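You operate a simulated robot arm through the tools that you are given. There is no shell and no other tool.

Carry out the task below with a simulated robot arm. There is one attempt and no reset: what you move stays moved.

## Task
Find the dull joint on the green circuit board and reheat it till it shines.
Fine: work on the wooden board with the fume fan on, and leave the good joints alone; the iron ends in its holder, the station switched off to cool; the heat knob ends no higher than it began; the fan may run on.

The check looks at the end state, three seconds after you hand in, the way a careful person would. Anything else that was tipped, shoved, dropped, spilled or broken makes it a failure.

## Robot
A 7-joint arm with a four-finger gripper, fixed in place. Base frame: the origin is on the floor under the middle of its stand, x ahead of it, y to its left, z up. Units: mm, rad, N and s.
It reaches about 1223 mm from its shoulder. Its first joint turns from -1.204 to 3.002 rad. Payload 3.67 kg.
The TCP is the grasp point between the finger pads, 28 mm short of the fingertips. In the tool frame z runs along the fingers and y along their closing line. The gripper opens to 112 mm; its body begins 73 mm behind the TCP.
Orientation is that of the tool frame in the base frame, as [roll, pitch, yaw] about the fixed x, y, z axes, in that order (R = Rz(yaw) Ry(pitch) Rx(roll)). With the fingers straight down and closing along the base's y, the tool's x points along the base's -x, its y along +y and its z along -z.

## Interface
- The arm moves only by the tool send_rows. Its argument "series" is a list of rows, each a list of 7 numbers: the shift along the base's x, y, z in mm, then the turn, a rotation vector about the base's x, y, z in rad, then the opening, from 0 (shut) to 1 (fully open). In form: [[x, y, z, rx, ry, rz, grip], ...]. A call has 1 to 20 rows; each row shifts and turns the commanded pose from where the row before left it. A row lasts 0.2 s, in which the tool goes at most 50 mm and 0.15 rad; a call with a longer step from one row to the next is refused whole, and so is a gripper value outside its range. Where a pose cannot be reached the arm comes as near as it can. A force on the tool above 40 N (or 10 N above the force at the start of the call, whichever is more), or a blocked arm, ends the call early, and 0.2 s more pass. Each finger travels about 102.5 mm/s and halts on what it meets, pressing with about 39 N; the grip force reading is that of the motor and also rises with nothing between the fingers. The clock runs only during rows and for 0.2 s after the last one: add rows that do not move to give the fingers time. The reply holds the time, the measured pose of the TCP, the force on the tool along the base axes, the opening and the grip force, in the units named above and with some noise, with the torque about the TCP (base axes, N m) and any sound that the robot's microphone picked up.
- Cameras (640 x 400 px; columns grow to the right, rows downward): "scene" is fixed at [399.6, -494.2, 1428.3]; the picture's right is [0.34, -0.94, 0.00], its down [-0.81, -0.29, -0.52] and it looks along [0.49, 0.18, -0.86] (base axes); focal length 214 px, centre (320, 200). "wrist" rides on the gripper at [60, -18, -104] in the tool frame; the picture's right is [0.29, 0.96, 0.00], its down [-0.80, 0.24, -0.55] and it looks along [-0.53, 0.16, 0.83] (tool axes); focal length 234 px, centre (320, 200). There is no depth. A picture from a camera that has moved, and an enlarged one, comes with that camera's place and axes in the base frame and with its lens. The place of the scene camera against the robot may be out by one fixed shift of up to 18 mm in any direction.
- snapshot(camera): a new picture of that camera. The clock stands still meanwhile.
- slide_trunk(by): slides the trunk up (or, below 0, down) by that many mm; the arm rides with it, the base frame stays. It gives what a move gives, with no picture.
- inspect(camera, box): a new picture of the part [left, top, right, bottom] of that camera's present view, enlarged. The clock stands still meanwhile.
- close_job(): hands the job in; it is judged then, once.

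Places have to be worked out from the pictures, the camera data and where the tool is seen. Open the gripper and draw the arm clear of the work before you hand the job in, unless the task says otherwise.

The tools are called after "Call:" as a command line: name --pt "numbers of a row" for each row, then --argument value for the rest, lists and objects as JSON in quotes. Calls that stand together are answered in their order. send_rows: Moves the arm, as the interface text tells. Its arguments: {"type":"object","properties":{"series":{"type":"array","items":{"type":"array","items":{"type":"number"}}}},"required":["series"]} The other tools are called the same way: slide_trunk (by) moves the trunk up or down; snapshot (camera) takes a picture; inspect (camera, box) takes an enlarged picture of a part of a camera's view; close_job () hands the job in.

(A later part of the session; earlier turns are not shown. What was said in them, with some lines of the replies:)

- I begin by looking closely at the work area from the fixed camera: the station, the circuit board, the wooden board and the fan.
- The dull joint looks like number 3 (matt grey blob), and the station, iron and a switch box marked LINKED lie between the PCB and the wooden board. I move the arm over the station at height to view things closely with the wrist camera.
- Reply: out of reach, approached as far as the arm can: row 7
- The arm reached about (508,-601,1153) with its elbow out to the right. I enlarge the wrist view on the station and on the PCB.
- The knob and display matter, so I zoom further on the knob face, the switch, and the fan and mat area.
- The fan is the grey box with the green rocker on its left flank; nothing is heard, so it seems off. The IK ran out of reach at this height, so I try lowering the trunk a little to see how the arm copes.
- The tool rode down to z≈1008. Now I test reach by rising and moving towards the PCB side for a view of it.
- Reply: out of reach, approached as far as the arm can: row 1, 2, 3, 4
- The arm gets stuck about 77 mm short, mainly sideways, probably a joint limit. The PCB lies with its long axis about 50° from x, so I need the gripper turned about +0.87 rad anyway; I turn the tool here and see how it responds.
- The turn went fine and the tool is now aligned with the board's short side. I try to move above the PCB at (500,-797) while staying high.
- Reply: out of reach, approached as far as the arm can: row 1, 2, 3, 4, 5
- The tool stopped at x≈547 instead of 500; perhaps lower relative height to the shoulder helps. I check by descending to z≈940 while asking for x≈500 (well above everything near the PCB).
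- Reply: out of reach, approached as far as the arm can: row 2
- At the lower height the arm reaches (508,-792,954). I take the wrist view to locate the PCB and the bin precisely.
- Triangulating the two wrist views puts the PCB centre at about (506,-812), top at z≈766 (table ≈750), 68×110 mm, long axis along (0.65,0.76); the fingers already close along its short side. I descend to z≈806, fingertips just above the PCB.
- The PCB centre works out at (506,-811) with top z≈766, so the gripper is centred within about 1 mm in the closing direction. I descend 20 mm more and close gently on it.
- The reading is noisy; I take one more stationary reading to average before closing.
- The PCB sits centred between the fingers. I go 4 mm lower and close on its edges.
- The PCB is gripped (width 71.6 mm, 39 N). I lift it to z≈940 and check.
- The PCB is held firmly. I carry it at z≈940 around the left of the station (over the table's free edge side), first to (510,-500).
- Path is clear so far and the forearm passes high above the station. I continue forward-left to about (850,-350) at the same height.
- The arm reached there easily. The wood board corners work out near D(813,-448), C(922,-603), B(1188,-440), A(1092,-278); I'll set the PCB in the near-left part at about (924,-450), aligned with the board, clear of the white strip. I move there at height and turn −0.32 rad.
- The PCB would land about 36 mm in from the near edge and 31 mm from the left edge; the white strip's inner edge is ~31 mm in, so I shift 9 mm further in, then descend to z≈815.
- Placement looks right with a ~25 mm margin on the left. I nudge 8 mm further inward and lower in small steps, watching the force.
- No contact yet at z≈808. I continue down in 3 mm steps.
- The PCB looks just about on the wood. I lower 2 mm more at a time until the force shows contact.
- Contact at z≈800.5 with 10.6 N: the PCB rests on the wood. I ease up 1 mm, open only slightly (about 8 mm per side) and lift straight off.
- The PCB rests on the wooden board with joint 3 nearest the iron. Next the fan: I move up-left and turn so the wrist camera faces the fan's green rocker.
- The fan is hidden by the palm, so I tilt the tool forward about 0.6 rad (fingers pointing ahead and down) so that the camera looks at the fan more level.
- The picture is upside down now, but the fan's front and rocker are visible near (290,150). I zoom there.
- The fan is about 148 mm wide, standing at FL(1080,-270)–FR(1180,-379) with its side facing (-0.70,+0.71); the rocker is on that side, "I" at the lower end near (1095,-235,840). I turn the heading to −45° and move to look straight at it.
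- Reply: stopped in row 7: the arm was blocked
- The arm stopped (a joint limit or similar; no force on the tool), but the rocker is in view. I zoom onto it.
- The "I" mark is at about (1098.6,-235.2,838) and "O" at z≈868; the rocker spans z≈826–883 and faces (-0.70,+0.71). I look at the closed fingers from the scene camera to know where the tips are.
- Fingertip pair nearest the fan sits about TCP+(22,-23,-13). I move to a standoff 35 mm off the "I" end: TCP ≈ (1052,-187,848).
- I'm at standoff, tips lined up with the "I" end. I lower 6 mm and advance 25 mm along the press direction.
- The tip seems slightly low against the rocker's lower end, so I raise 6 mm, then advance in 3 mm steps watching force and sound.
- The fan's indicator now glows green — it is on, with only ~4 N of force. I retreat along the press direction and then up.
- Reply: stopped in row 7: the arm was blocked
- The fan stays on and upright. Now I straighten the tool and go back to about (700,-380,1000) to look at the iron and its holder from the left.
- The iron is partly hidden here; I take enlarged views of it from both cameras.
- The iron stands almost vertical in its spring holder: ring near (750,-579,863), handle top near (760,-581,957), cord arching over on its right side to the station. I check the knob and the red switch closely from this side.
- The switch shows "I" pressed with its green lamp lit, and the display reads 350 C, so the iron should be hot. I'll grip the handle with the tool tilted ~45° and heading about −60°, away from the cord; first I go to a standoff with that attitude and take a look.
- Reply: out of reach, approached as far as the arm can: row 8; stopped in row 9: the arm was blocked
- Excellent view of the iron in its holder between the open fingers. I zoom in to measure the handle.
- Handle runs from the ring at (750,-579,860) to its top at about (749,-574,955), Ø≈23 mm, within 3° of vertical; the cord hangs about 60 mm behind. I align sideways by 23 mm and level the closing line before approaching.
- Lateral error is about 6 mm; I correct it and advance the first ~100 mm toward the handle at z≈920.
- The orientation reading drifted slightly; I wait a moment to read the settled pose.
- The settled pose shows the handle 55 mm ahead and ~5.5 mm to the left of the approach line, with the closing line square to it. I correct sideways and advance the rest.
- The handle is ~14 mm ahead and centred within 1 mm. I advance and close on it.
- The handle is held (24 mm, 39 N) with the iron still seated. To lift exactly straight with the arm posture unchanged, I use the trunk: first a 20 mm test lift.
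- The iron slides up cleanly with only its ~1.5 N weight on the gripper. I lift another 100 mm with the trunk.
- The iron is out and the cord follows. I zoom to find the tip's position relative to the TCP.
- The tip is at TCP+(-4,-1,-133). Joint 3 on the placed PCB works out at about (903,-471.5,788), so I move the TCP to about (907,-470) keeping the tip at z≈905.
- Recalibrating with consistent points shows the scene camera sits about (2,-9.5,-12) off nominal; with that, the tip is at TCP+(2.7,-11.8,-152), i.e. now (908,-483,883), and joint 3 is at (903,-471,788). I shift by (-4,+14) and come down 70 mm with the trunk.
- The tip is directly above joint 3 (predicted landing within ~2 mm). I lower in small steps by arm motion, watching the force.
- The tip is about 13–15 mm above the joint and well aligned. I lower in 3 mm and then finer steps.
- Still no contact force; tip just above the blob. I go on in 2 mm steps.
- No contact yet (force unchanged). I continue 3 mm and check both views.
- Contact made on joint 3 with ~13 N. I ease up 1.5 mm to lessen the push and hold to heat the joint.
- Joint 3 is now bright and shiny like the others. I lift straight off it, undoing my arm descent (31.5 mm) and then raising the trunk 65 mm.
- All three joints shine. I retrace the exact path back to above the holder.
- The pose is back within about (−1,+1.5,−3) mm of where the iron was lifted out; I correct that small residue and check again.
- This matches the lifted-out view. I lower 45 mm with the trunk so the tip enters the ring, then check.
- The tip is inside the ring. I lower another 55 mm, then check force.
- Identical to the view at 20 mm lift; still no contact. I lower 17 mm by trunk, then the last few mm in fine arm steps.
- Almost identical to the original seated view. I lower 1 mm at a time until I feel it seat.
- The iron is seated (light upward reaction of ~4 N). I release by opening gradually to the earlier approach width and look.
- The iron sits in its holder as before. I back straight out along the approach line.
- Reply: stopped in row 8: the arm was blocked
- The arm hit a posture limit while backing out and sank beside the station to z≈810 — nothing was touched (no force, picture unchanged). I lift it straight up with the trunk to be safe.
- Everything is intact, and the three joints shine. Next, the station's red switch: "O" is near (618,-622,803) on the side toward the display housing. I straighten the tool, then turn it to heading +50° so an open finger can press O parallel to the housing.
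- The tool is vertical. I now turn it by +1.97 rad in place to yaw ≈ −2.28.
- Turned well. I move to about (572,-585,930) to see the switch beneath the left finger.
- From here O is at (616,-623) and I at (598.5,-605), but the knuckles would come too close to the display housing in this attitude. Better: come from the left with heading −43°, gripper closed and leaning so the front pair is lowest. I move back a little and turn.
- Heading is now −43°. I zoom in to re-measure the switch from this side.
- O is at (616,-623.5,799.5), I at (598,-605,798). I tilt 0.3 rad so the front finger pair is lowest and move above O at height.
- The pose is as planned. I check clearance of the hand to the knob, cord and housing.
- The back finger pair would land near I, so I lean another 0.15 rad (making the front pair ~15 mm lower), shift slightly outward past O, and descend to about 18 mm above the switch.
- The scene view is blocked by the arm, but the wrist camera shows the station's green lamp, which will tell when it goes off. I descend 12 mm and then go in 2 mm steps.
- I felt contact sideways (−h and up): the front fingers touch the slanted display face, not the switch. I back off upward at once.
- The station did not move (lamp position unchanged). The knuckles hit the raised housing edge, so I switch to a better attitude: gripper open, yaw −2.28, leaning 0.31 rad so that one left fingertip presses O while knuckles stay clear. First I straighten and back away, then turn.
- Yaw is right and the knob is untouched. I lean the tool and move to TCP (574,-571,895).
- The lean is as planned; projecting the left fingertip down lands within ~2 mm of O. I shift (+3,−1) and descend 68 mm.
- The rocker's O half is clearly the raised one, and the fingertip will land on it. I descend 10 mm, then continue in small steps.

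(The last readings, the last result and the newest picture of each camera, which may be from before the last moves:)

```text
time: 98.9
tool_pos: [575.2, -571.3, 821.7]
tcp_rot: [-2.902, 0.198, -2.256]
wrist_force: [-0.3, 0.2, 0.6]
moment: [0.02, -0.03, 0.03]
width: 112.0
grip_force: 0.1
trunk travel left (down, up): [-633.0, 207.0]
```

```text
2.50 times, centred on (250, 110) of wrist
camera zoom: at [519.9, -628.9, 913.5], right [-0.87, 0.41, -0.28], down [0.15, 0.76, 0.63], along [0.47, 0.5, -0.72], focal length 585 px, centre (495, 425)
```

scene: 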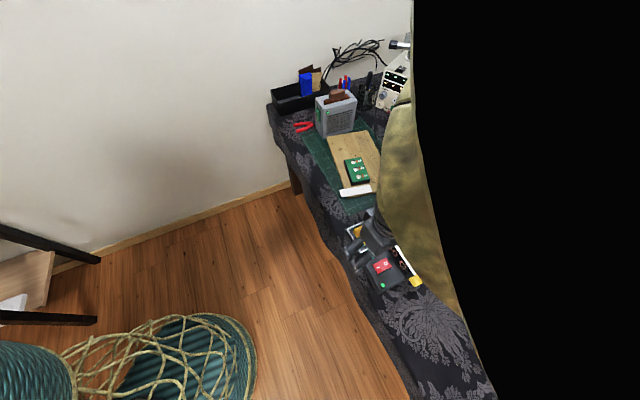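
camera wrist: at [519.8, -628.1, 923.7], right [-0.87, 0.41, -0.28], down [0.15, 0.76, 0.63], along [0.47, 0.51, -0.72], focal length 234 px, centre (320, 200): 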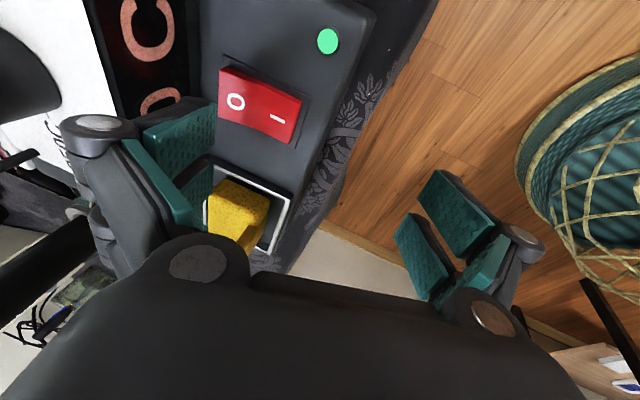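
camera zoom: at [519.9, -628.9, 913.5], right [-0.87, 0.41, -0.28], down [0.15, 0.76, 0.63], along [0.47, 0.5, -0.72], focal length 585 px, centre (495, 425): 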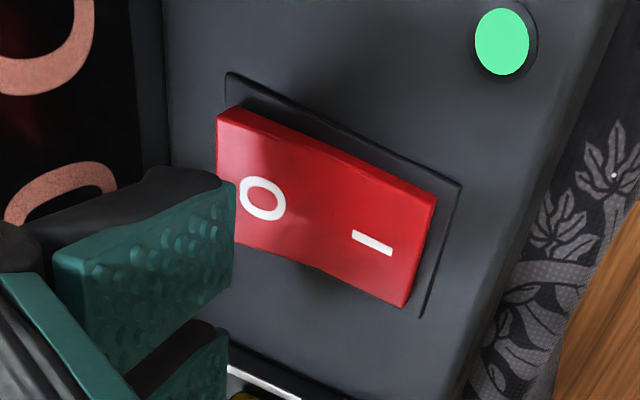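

The fingertip is just over the O half. I lower 2 mm at a time.

Call:
send_rows --pt "0 0 -2 0 0 0 1" --pt "0 0 -2 0 0 0 1" --pt "0 0 0 0 0 0 1"

Call:
inspect --camera "wrist" --box '[150, 30, 350, 190]'

```text
time: 99.7
tool_pos: [575.7, -572.0, 818.6]
tcp_rot: [-2.901, 0.199, -2.255]
wrist_force: [-0.7, 0.9, -0.1]
moment: [0.01, 0.0, 0.01]
width: 112.1
grip_force: 0.0
trunk travel left (down, up): [-633.0, 207.0]
```

```text
2.50 times, centred on (250, 110) of wrist
camera zoom: at [520.1, -628.7, 908.9], right [-0.87, 0.4, -0.28], down [0.15, 0.76, 0.63], along [0.47, 0.5, -0.72], focal length 585 px, centre (495, 425)
```

zoom: 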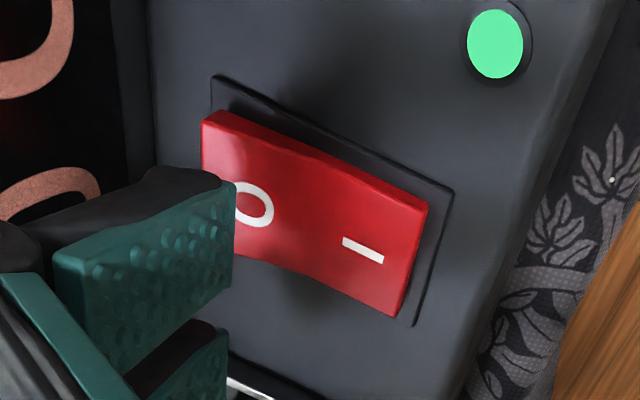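

Call:
send_rows --pt "0 0 -2 0 0 0 1" --pt "0 0 -1 0 0 0 1" --pt "0 0 0 0 0 0 1"

Call:
inspect --camera "wrist" --box '[150, 30, 350, 190]'

```text
time: 100.5
tool_pos: [576.0, -570.1, 815.4]
tcp_rot: [-2.902, 0.199, -2.257]
wrist_force: [-0.9, 0.7, 0.1]
moment: [0.01, 0.0, -0.01]
width: 111.9
grip_force: 0.0
trunk travel left (down, up): [-633.0, 207.0]
```

```text
2.50 times, centred on (250, 110) of wrist
camera zoom: at [520.5, -627.9, 906.5], right [-0.87, 0.41, -0.28], down [0.15, 0.76, 0.63], along [0.47, 0.5, -0.72], focal length 585 px, centre (495, 425)
```

zoom: 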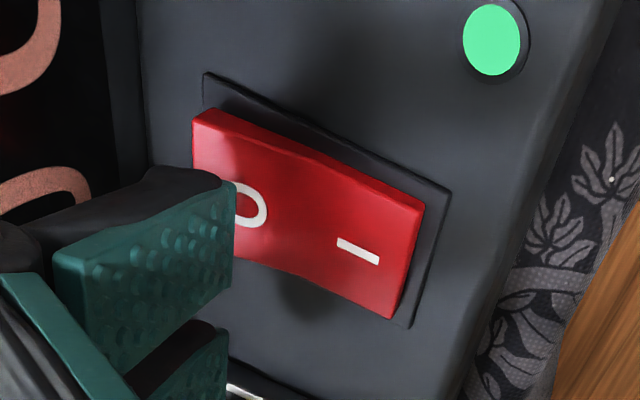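

Still no contact. I go on in 1.5–2 mm steps.

Call:
send_rows --pt "0 0 -1.5 0 0 0 1" --pt "0 0 -1.5 0 0 0 1" --pt "0 0 0 0 0 0 1"

Call:
inspect --camera "wrist" --box '[150, 30, 350, 190]'

```text
time: 101.3
tool_pos: [576.7, -570.3, 812.0]
tcp_rot: [-2.901, 0.2, -2.257]
wrist_force: [-0.5, -0.7, -1.1]
moment: [0.03, 0.02, 0.01]
width: 111.7
grip_force: 0.0
trunk travel left (down, up): [-633.0, 207.0]
```

```text
2.50 times, centred on (250, 110) of wrist
camera zoom: at [519.8, -628.8, 903.9], right [-0.87, 0.41, -0.28], down [0.15, 0.76, 0.63], along [0.47, 0.5, -0.72], focal length 585 px, centre (495, 425)
```

zoom: 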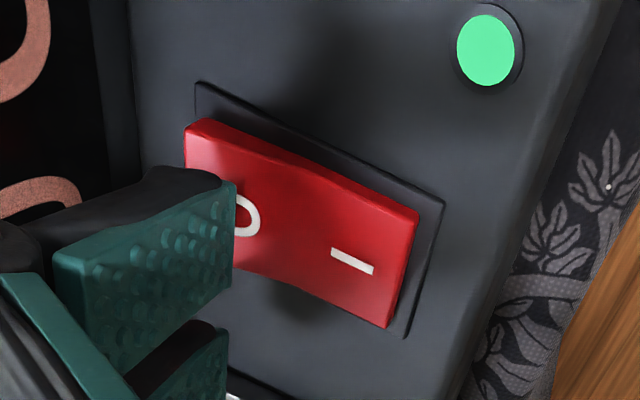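

Call:
send_rows --pt "0 0 -1.5 0 0 0 1" --pt "0 0 -1.5 0 0 0 1" --pt "0 0 0 0 0 0 1"

Call:
inspect --camera "wrist" --box '[150, 30, 350, 190]'

```text
time: 102.1
tool_pos: [575.3, -571.4, 809.6]
tcp_rot: [-2.901, 0.196, -2.256]
wrist_force: [-0.1, -0.8, 0.5]
moment: [0.04, 0.02, 0.0]
width: 112.2
grip_force: 0.0
trunk travel left (down, up): [-633.0, 207.0]
```

```text
2.50 times, centred on (250, 110) of wrist
camera zoom: at [519.8, -628.9, 900.4], right [-0.87, 0.41, -0.28], down [0.15, 0.76, 0.63], along [0.47, 0.5, -0.72], focal length 585 px, centre (495, 425)
```

zoom: 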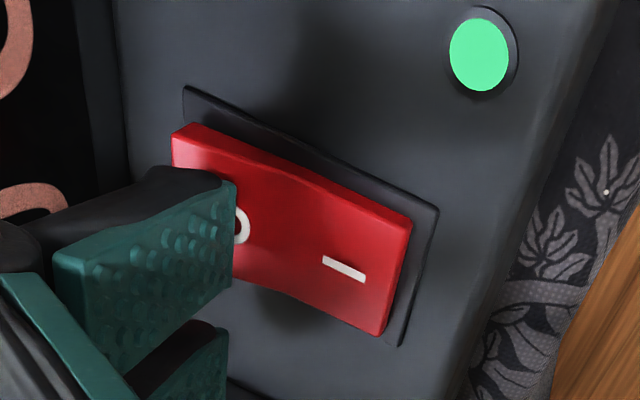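

Call:
send_rows --pt "0 0 -1.5 0 0 0 1" --pt "0 0 -1.5 0 0 0 1" --pt "0 0 0 0 0 0 1"

Call:
inspect --camera "wrist" --box '[150, 30, 350, 190]'

```text
time: 102.9
tool_pos: [575.5, -569.8, 807.7]
tcp_rot: [-2.902, 0.2, -2.256]
wrist_force: [-0.8, -0.6, 0.2]
moment: [0.01, -0.06, 0.01]
width: 112.0
grip_force: 0.1
trunk travel left (down, up): [-633.0, 207.0]
```

```text
2.50 times, centred on (250, 110) of wrist
camera zoom: at [520.1, -628.3, 897.3], right [-0.87, 0.41, -0.28], down [0.15, 0.76, 0.63], along [0.47, 0.5, -0.72], focal length 585 px, centre (495, 425)
```

zoom: 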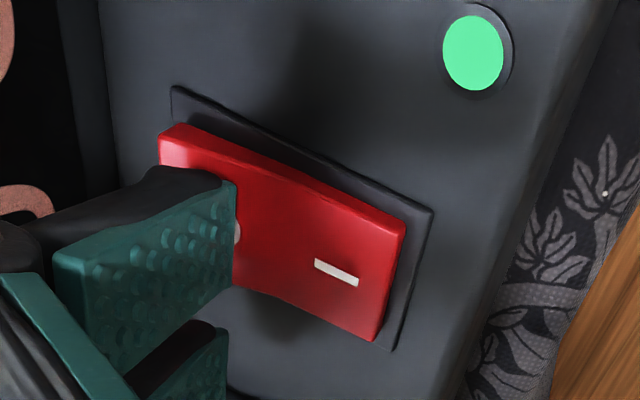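

Call:
send_rows --pt "0 0 -1.5 0 0 0 1" --pt "0 0 -1.5 0 0 0 1" --pt "0 0 0 0 0 0 1"

Call:
inspect --camera "wrist" --box '[150, 30, 350, 190]'

```text
time: 103.7
tool_pos: [574.5, -571.3, 803.9]
tcp_rot: [-2.903, 0.198, -2.259]
wrist_force: [0.7, 0.3, 0.5]
moment: [0.01, -0.02, 0.01]
width: 112.1
grip_force: 0.0
trunk travel left (down, up): [-633.0, 207.0]
```

```text
2.50 times, centred on (250, 110) of wrist
camera zoom: at [519.7, -628.9, 894.8], right [-0.87, 0.41, -0.28], down [0.15, 0.76, 0.63], along [0.47, 0.5, -0.72], focal length 585 px, centre (495, 425)
```

zoom: 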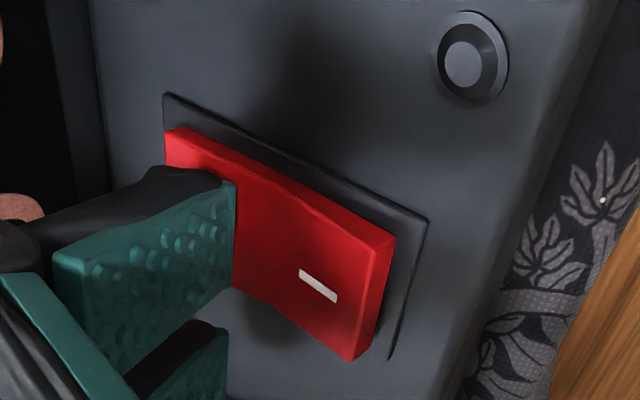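

The station's lamp went dark and the rocker flipped to O. I rise straight up.

Call:
send_rows --pt "0 0 5 0 0 0 1" --pt "0 0 15 0 0 0 1" --pt "0 0 25 0 0 0 1" --pt "0 0 30 0 0 0 1" --pt "0 0 30 0 0 0 1" --pt "0 0 30 0 0 0 1" --pt "0 0 0 0 0 0 1"

Call:
snapshot --camera "wrist"

Call:
inspect --camera "wrist" --box '[60, 0, 380, 220]'

```text
time: 105.3
tool_pos: [577.5, -571.9, 938.6]
tcp_rot: [-2.902, 0.2, -2.256]
wrist_force: [0.4, 0.5, 0.3]
moment: [0.01, 0.0, -0.01]
width: 111.7
grip_force: 0.1
trunk travel left (down, up): [-633.0, 207.0]
```

```text
taken
camera wrist: at [522.4, -629.8, 1030.4], right [-0.87, 0.41, -0.28], down [0.15, 0.76, 0.63], along [0.47, 0.51, -0.72], focal length 234 px, centre (320, 200)
```

wrist: 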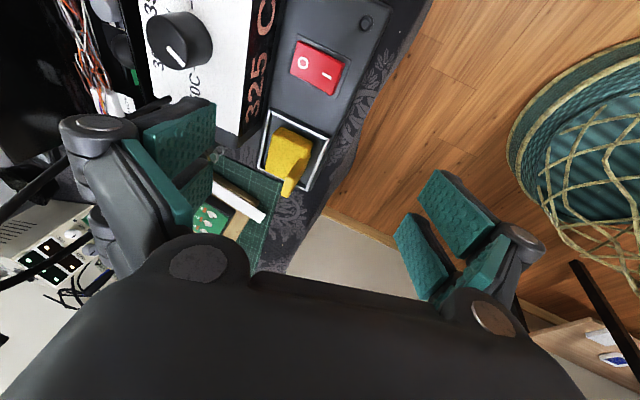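

```text
1.82 times, centred on (220, 110) of wrist
camera zoom: at [522.4, -629.8, 1030.4], right [-0.87, 0.41, -0.28], down [0.15, 0.76, 0.63], along [0.47, 0.51, -0.72], focal length 426 px, centre (502, 364)
```

zoom: 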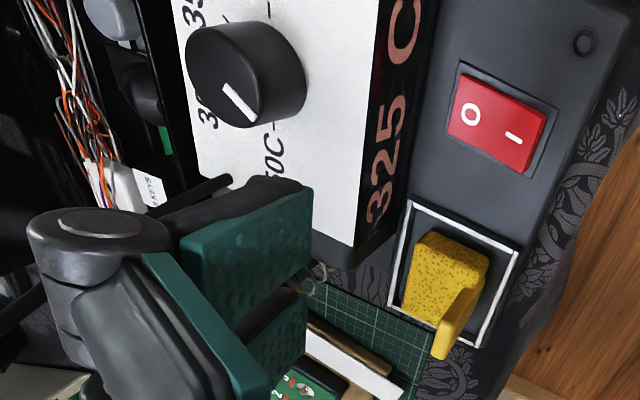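

The display already reads 325 C and falling: the station is off and cooling; the knob is untouched. I straighten the tool and draw the arm back toward its starting place, clear of the table.

Call:
send_rows --pt "0 10 10 0 0.1045 0 1" --pt "0 20 10 0 0.1045 0 1" --pt "0 30 10 0 0.1045 0 1" --pt "2 40 15 0 0 -0.1 1" --pt "2 40 15 0 0 -0.1 1" --pt "2 40 15 0 0 -0.1 1" --pt "2 40 15 0 0 -0.1 1" --pt "2 40 15 0 0 -0.1 1" --pt "2 30 15 0 0 -0.1 1" --pt "0 0 0 0 0 0 1"

Call:
snapshot --camera "scene"

```text
time: 107.5
tool_pos: [589.4, -276.5, 1059.0]
tcp_rot: [3.139, -0.004, -2.882]
wrist_force: [-0.9, -0.1, -0.3]
moment: [0.02, -0.02, 0.0]
width: 112.1
grip_force: 0.1
trunk travel left (down, up): [-633.0, 207.0]
```

```text
taken
```

scene: 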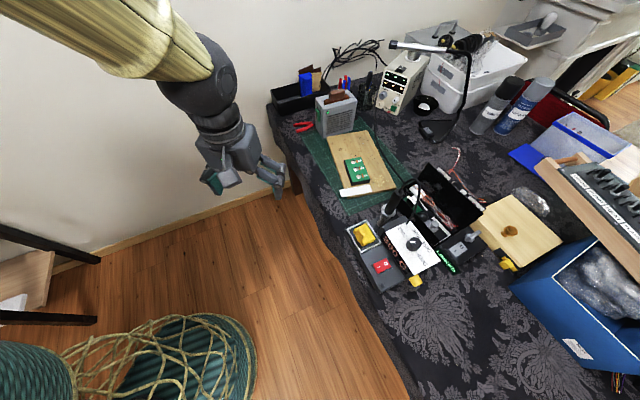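

The arm is clear. I make a last close check of the station, PCB and fan.

Call:
inspect --camera "scene" --box '[330, 170, 490, 300]'

Call:
inspect --camera "scene" --box '[280, 70, 420, 210]'

Call:
inspect --camera "scene" --box '[340, 150, 380, 200]'

```text
3.08 times, centred on (410, 235) of scene
camera zoom: at [399.6, -494.2, 1428.3], right [0.34, -0.94, 0.0], down [-0.81, -0.29, -0.52], along [0.49, 0.18, -0.86], focal length 660 px, centre (43, 92)
```

zoom: 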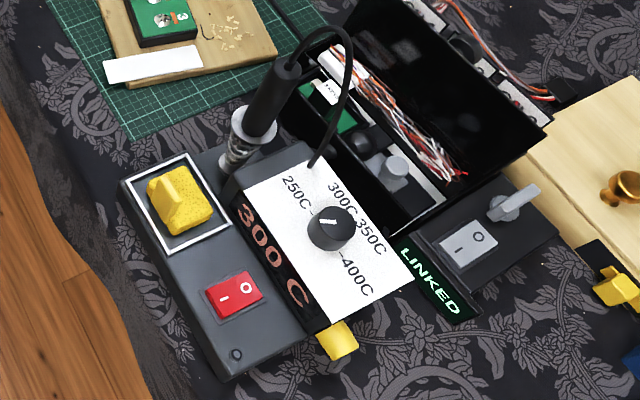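

```text
2.86 times, centred on (350, 140) of scene
camera zoom: at [399.6, -494.2, 1428.3], right [0.34, -0.94, 0.0], down [-0.81, -0.29, -0.52], along [0.49, 0.18, -0.86], focal length 613 px, centre (234, 371)
```

zoom: 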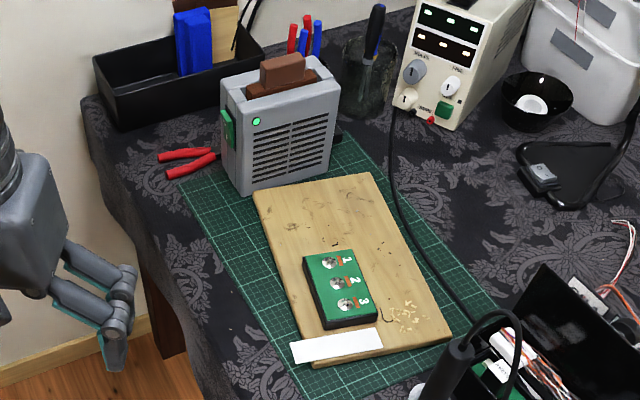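

```text
8.00 times, centred on (360, 175) of scene
camera zoom: at [399.6, -494.2, 1428.3], right [0.34, -0.94, 0.0], down [-0.81, -0.29, -0.52], along [0.49, 0.18, -0.86], focal length 1716 px, centre (0, 400)
```

zoom: 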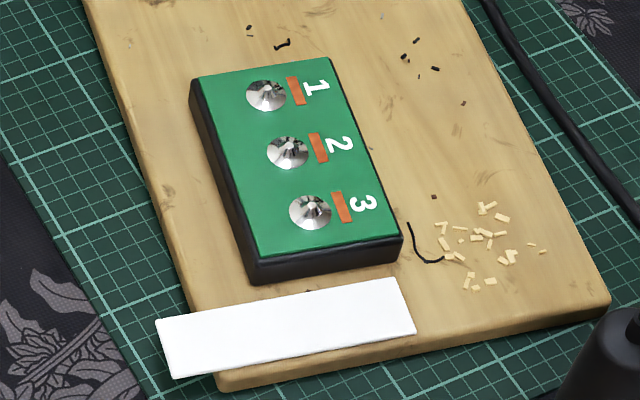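

All three joints shine and the PCB is on the wooden board. The fan is running, the iron is seated in its holder, and the station is off and cooling (300 C). The knob and everything else are unchanged, the gripper is open and the arm is clear, so I hand in.

Call:
close_job

```text
The job is handed in.
```

I reheated joint 3, the dull one, and it now shines like the other two. I have handed the job in.

- **Circuit board:** it sits flat on the wooden board. I touched only joint 3 with the iron, for a couple of seconds.
- **Fume fan:** I switched it on before soldering, and it is still running with its lamp lit.
- **Iron and station:** the iron is back in its holder. The station is switched off with its lamp dark. At my last look its display read 300 C, down from 350 C.
- **Heat knob:** I did not touch it, and its mark points the same way as at the start.

On my first try at the station switch, the fingers bumped the edge of the display housing with up to about 18 N. The station did not move, and I used a different approach for the actual press.

In the last pictures nothing else had been moved or knocked over. The gripper is open and the arm is clear of the table.
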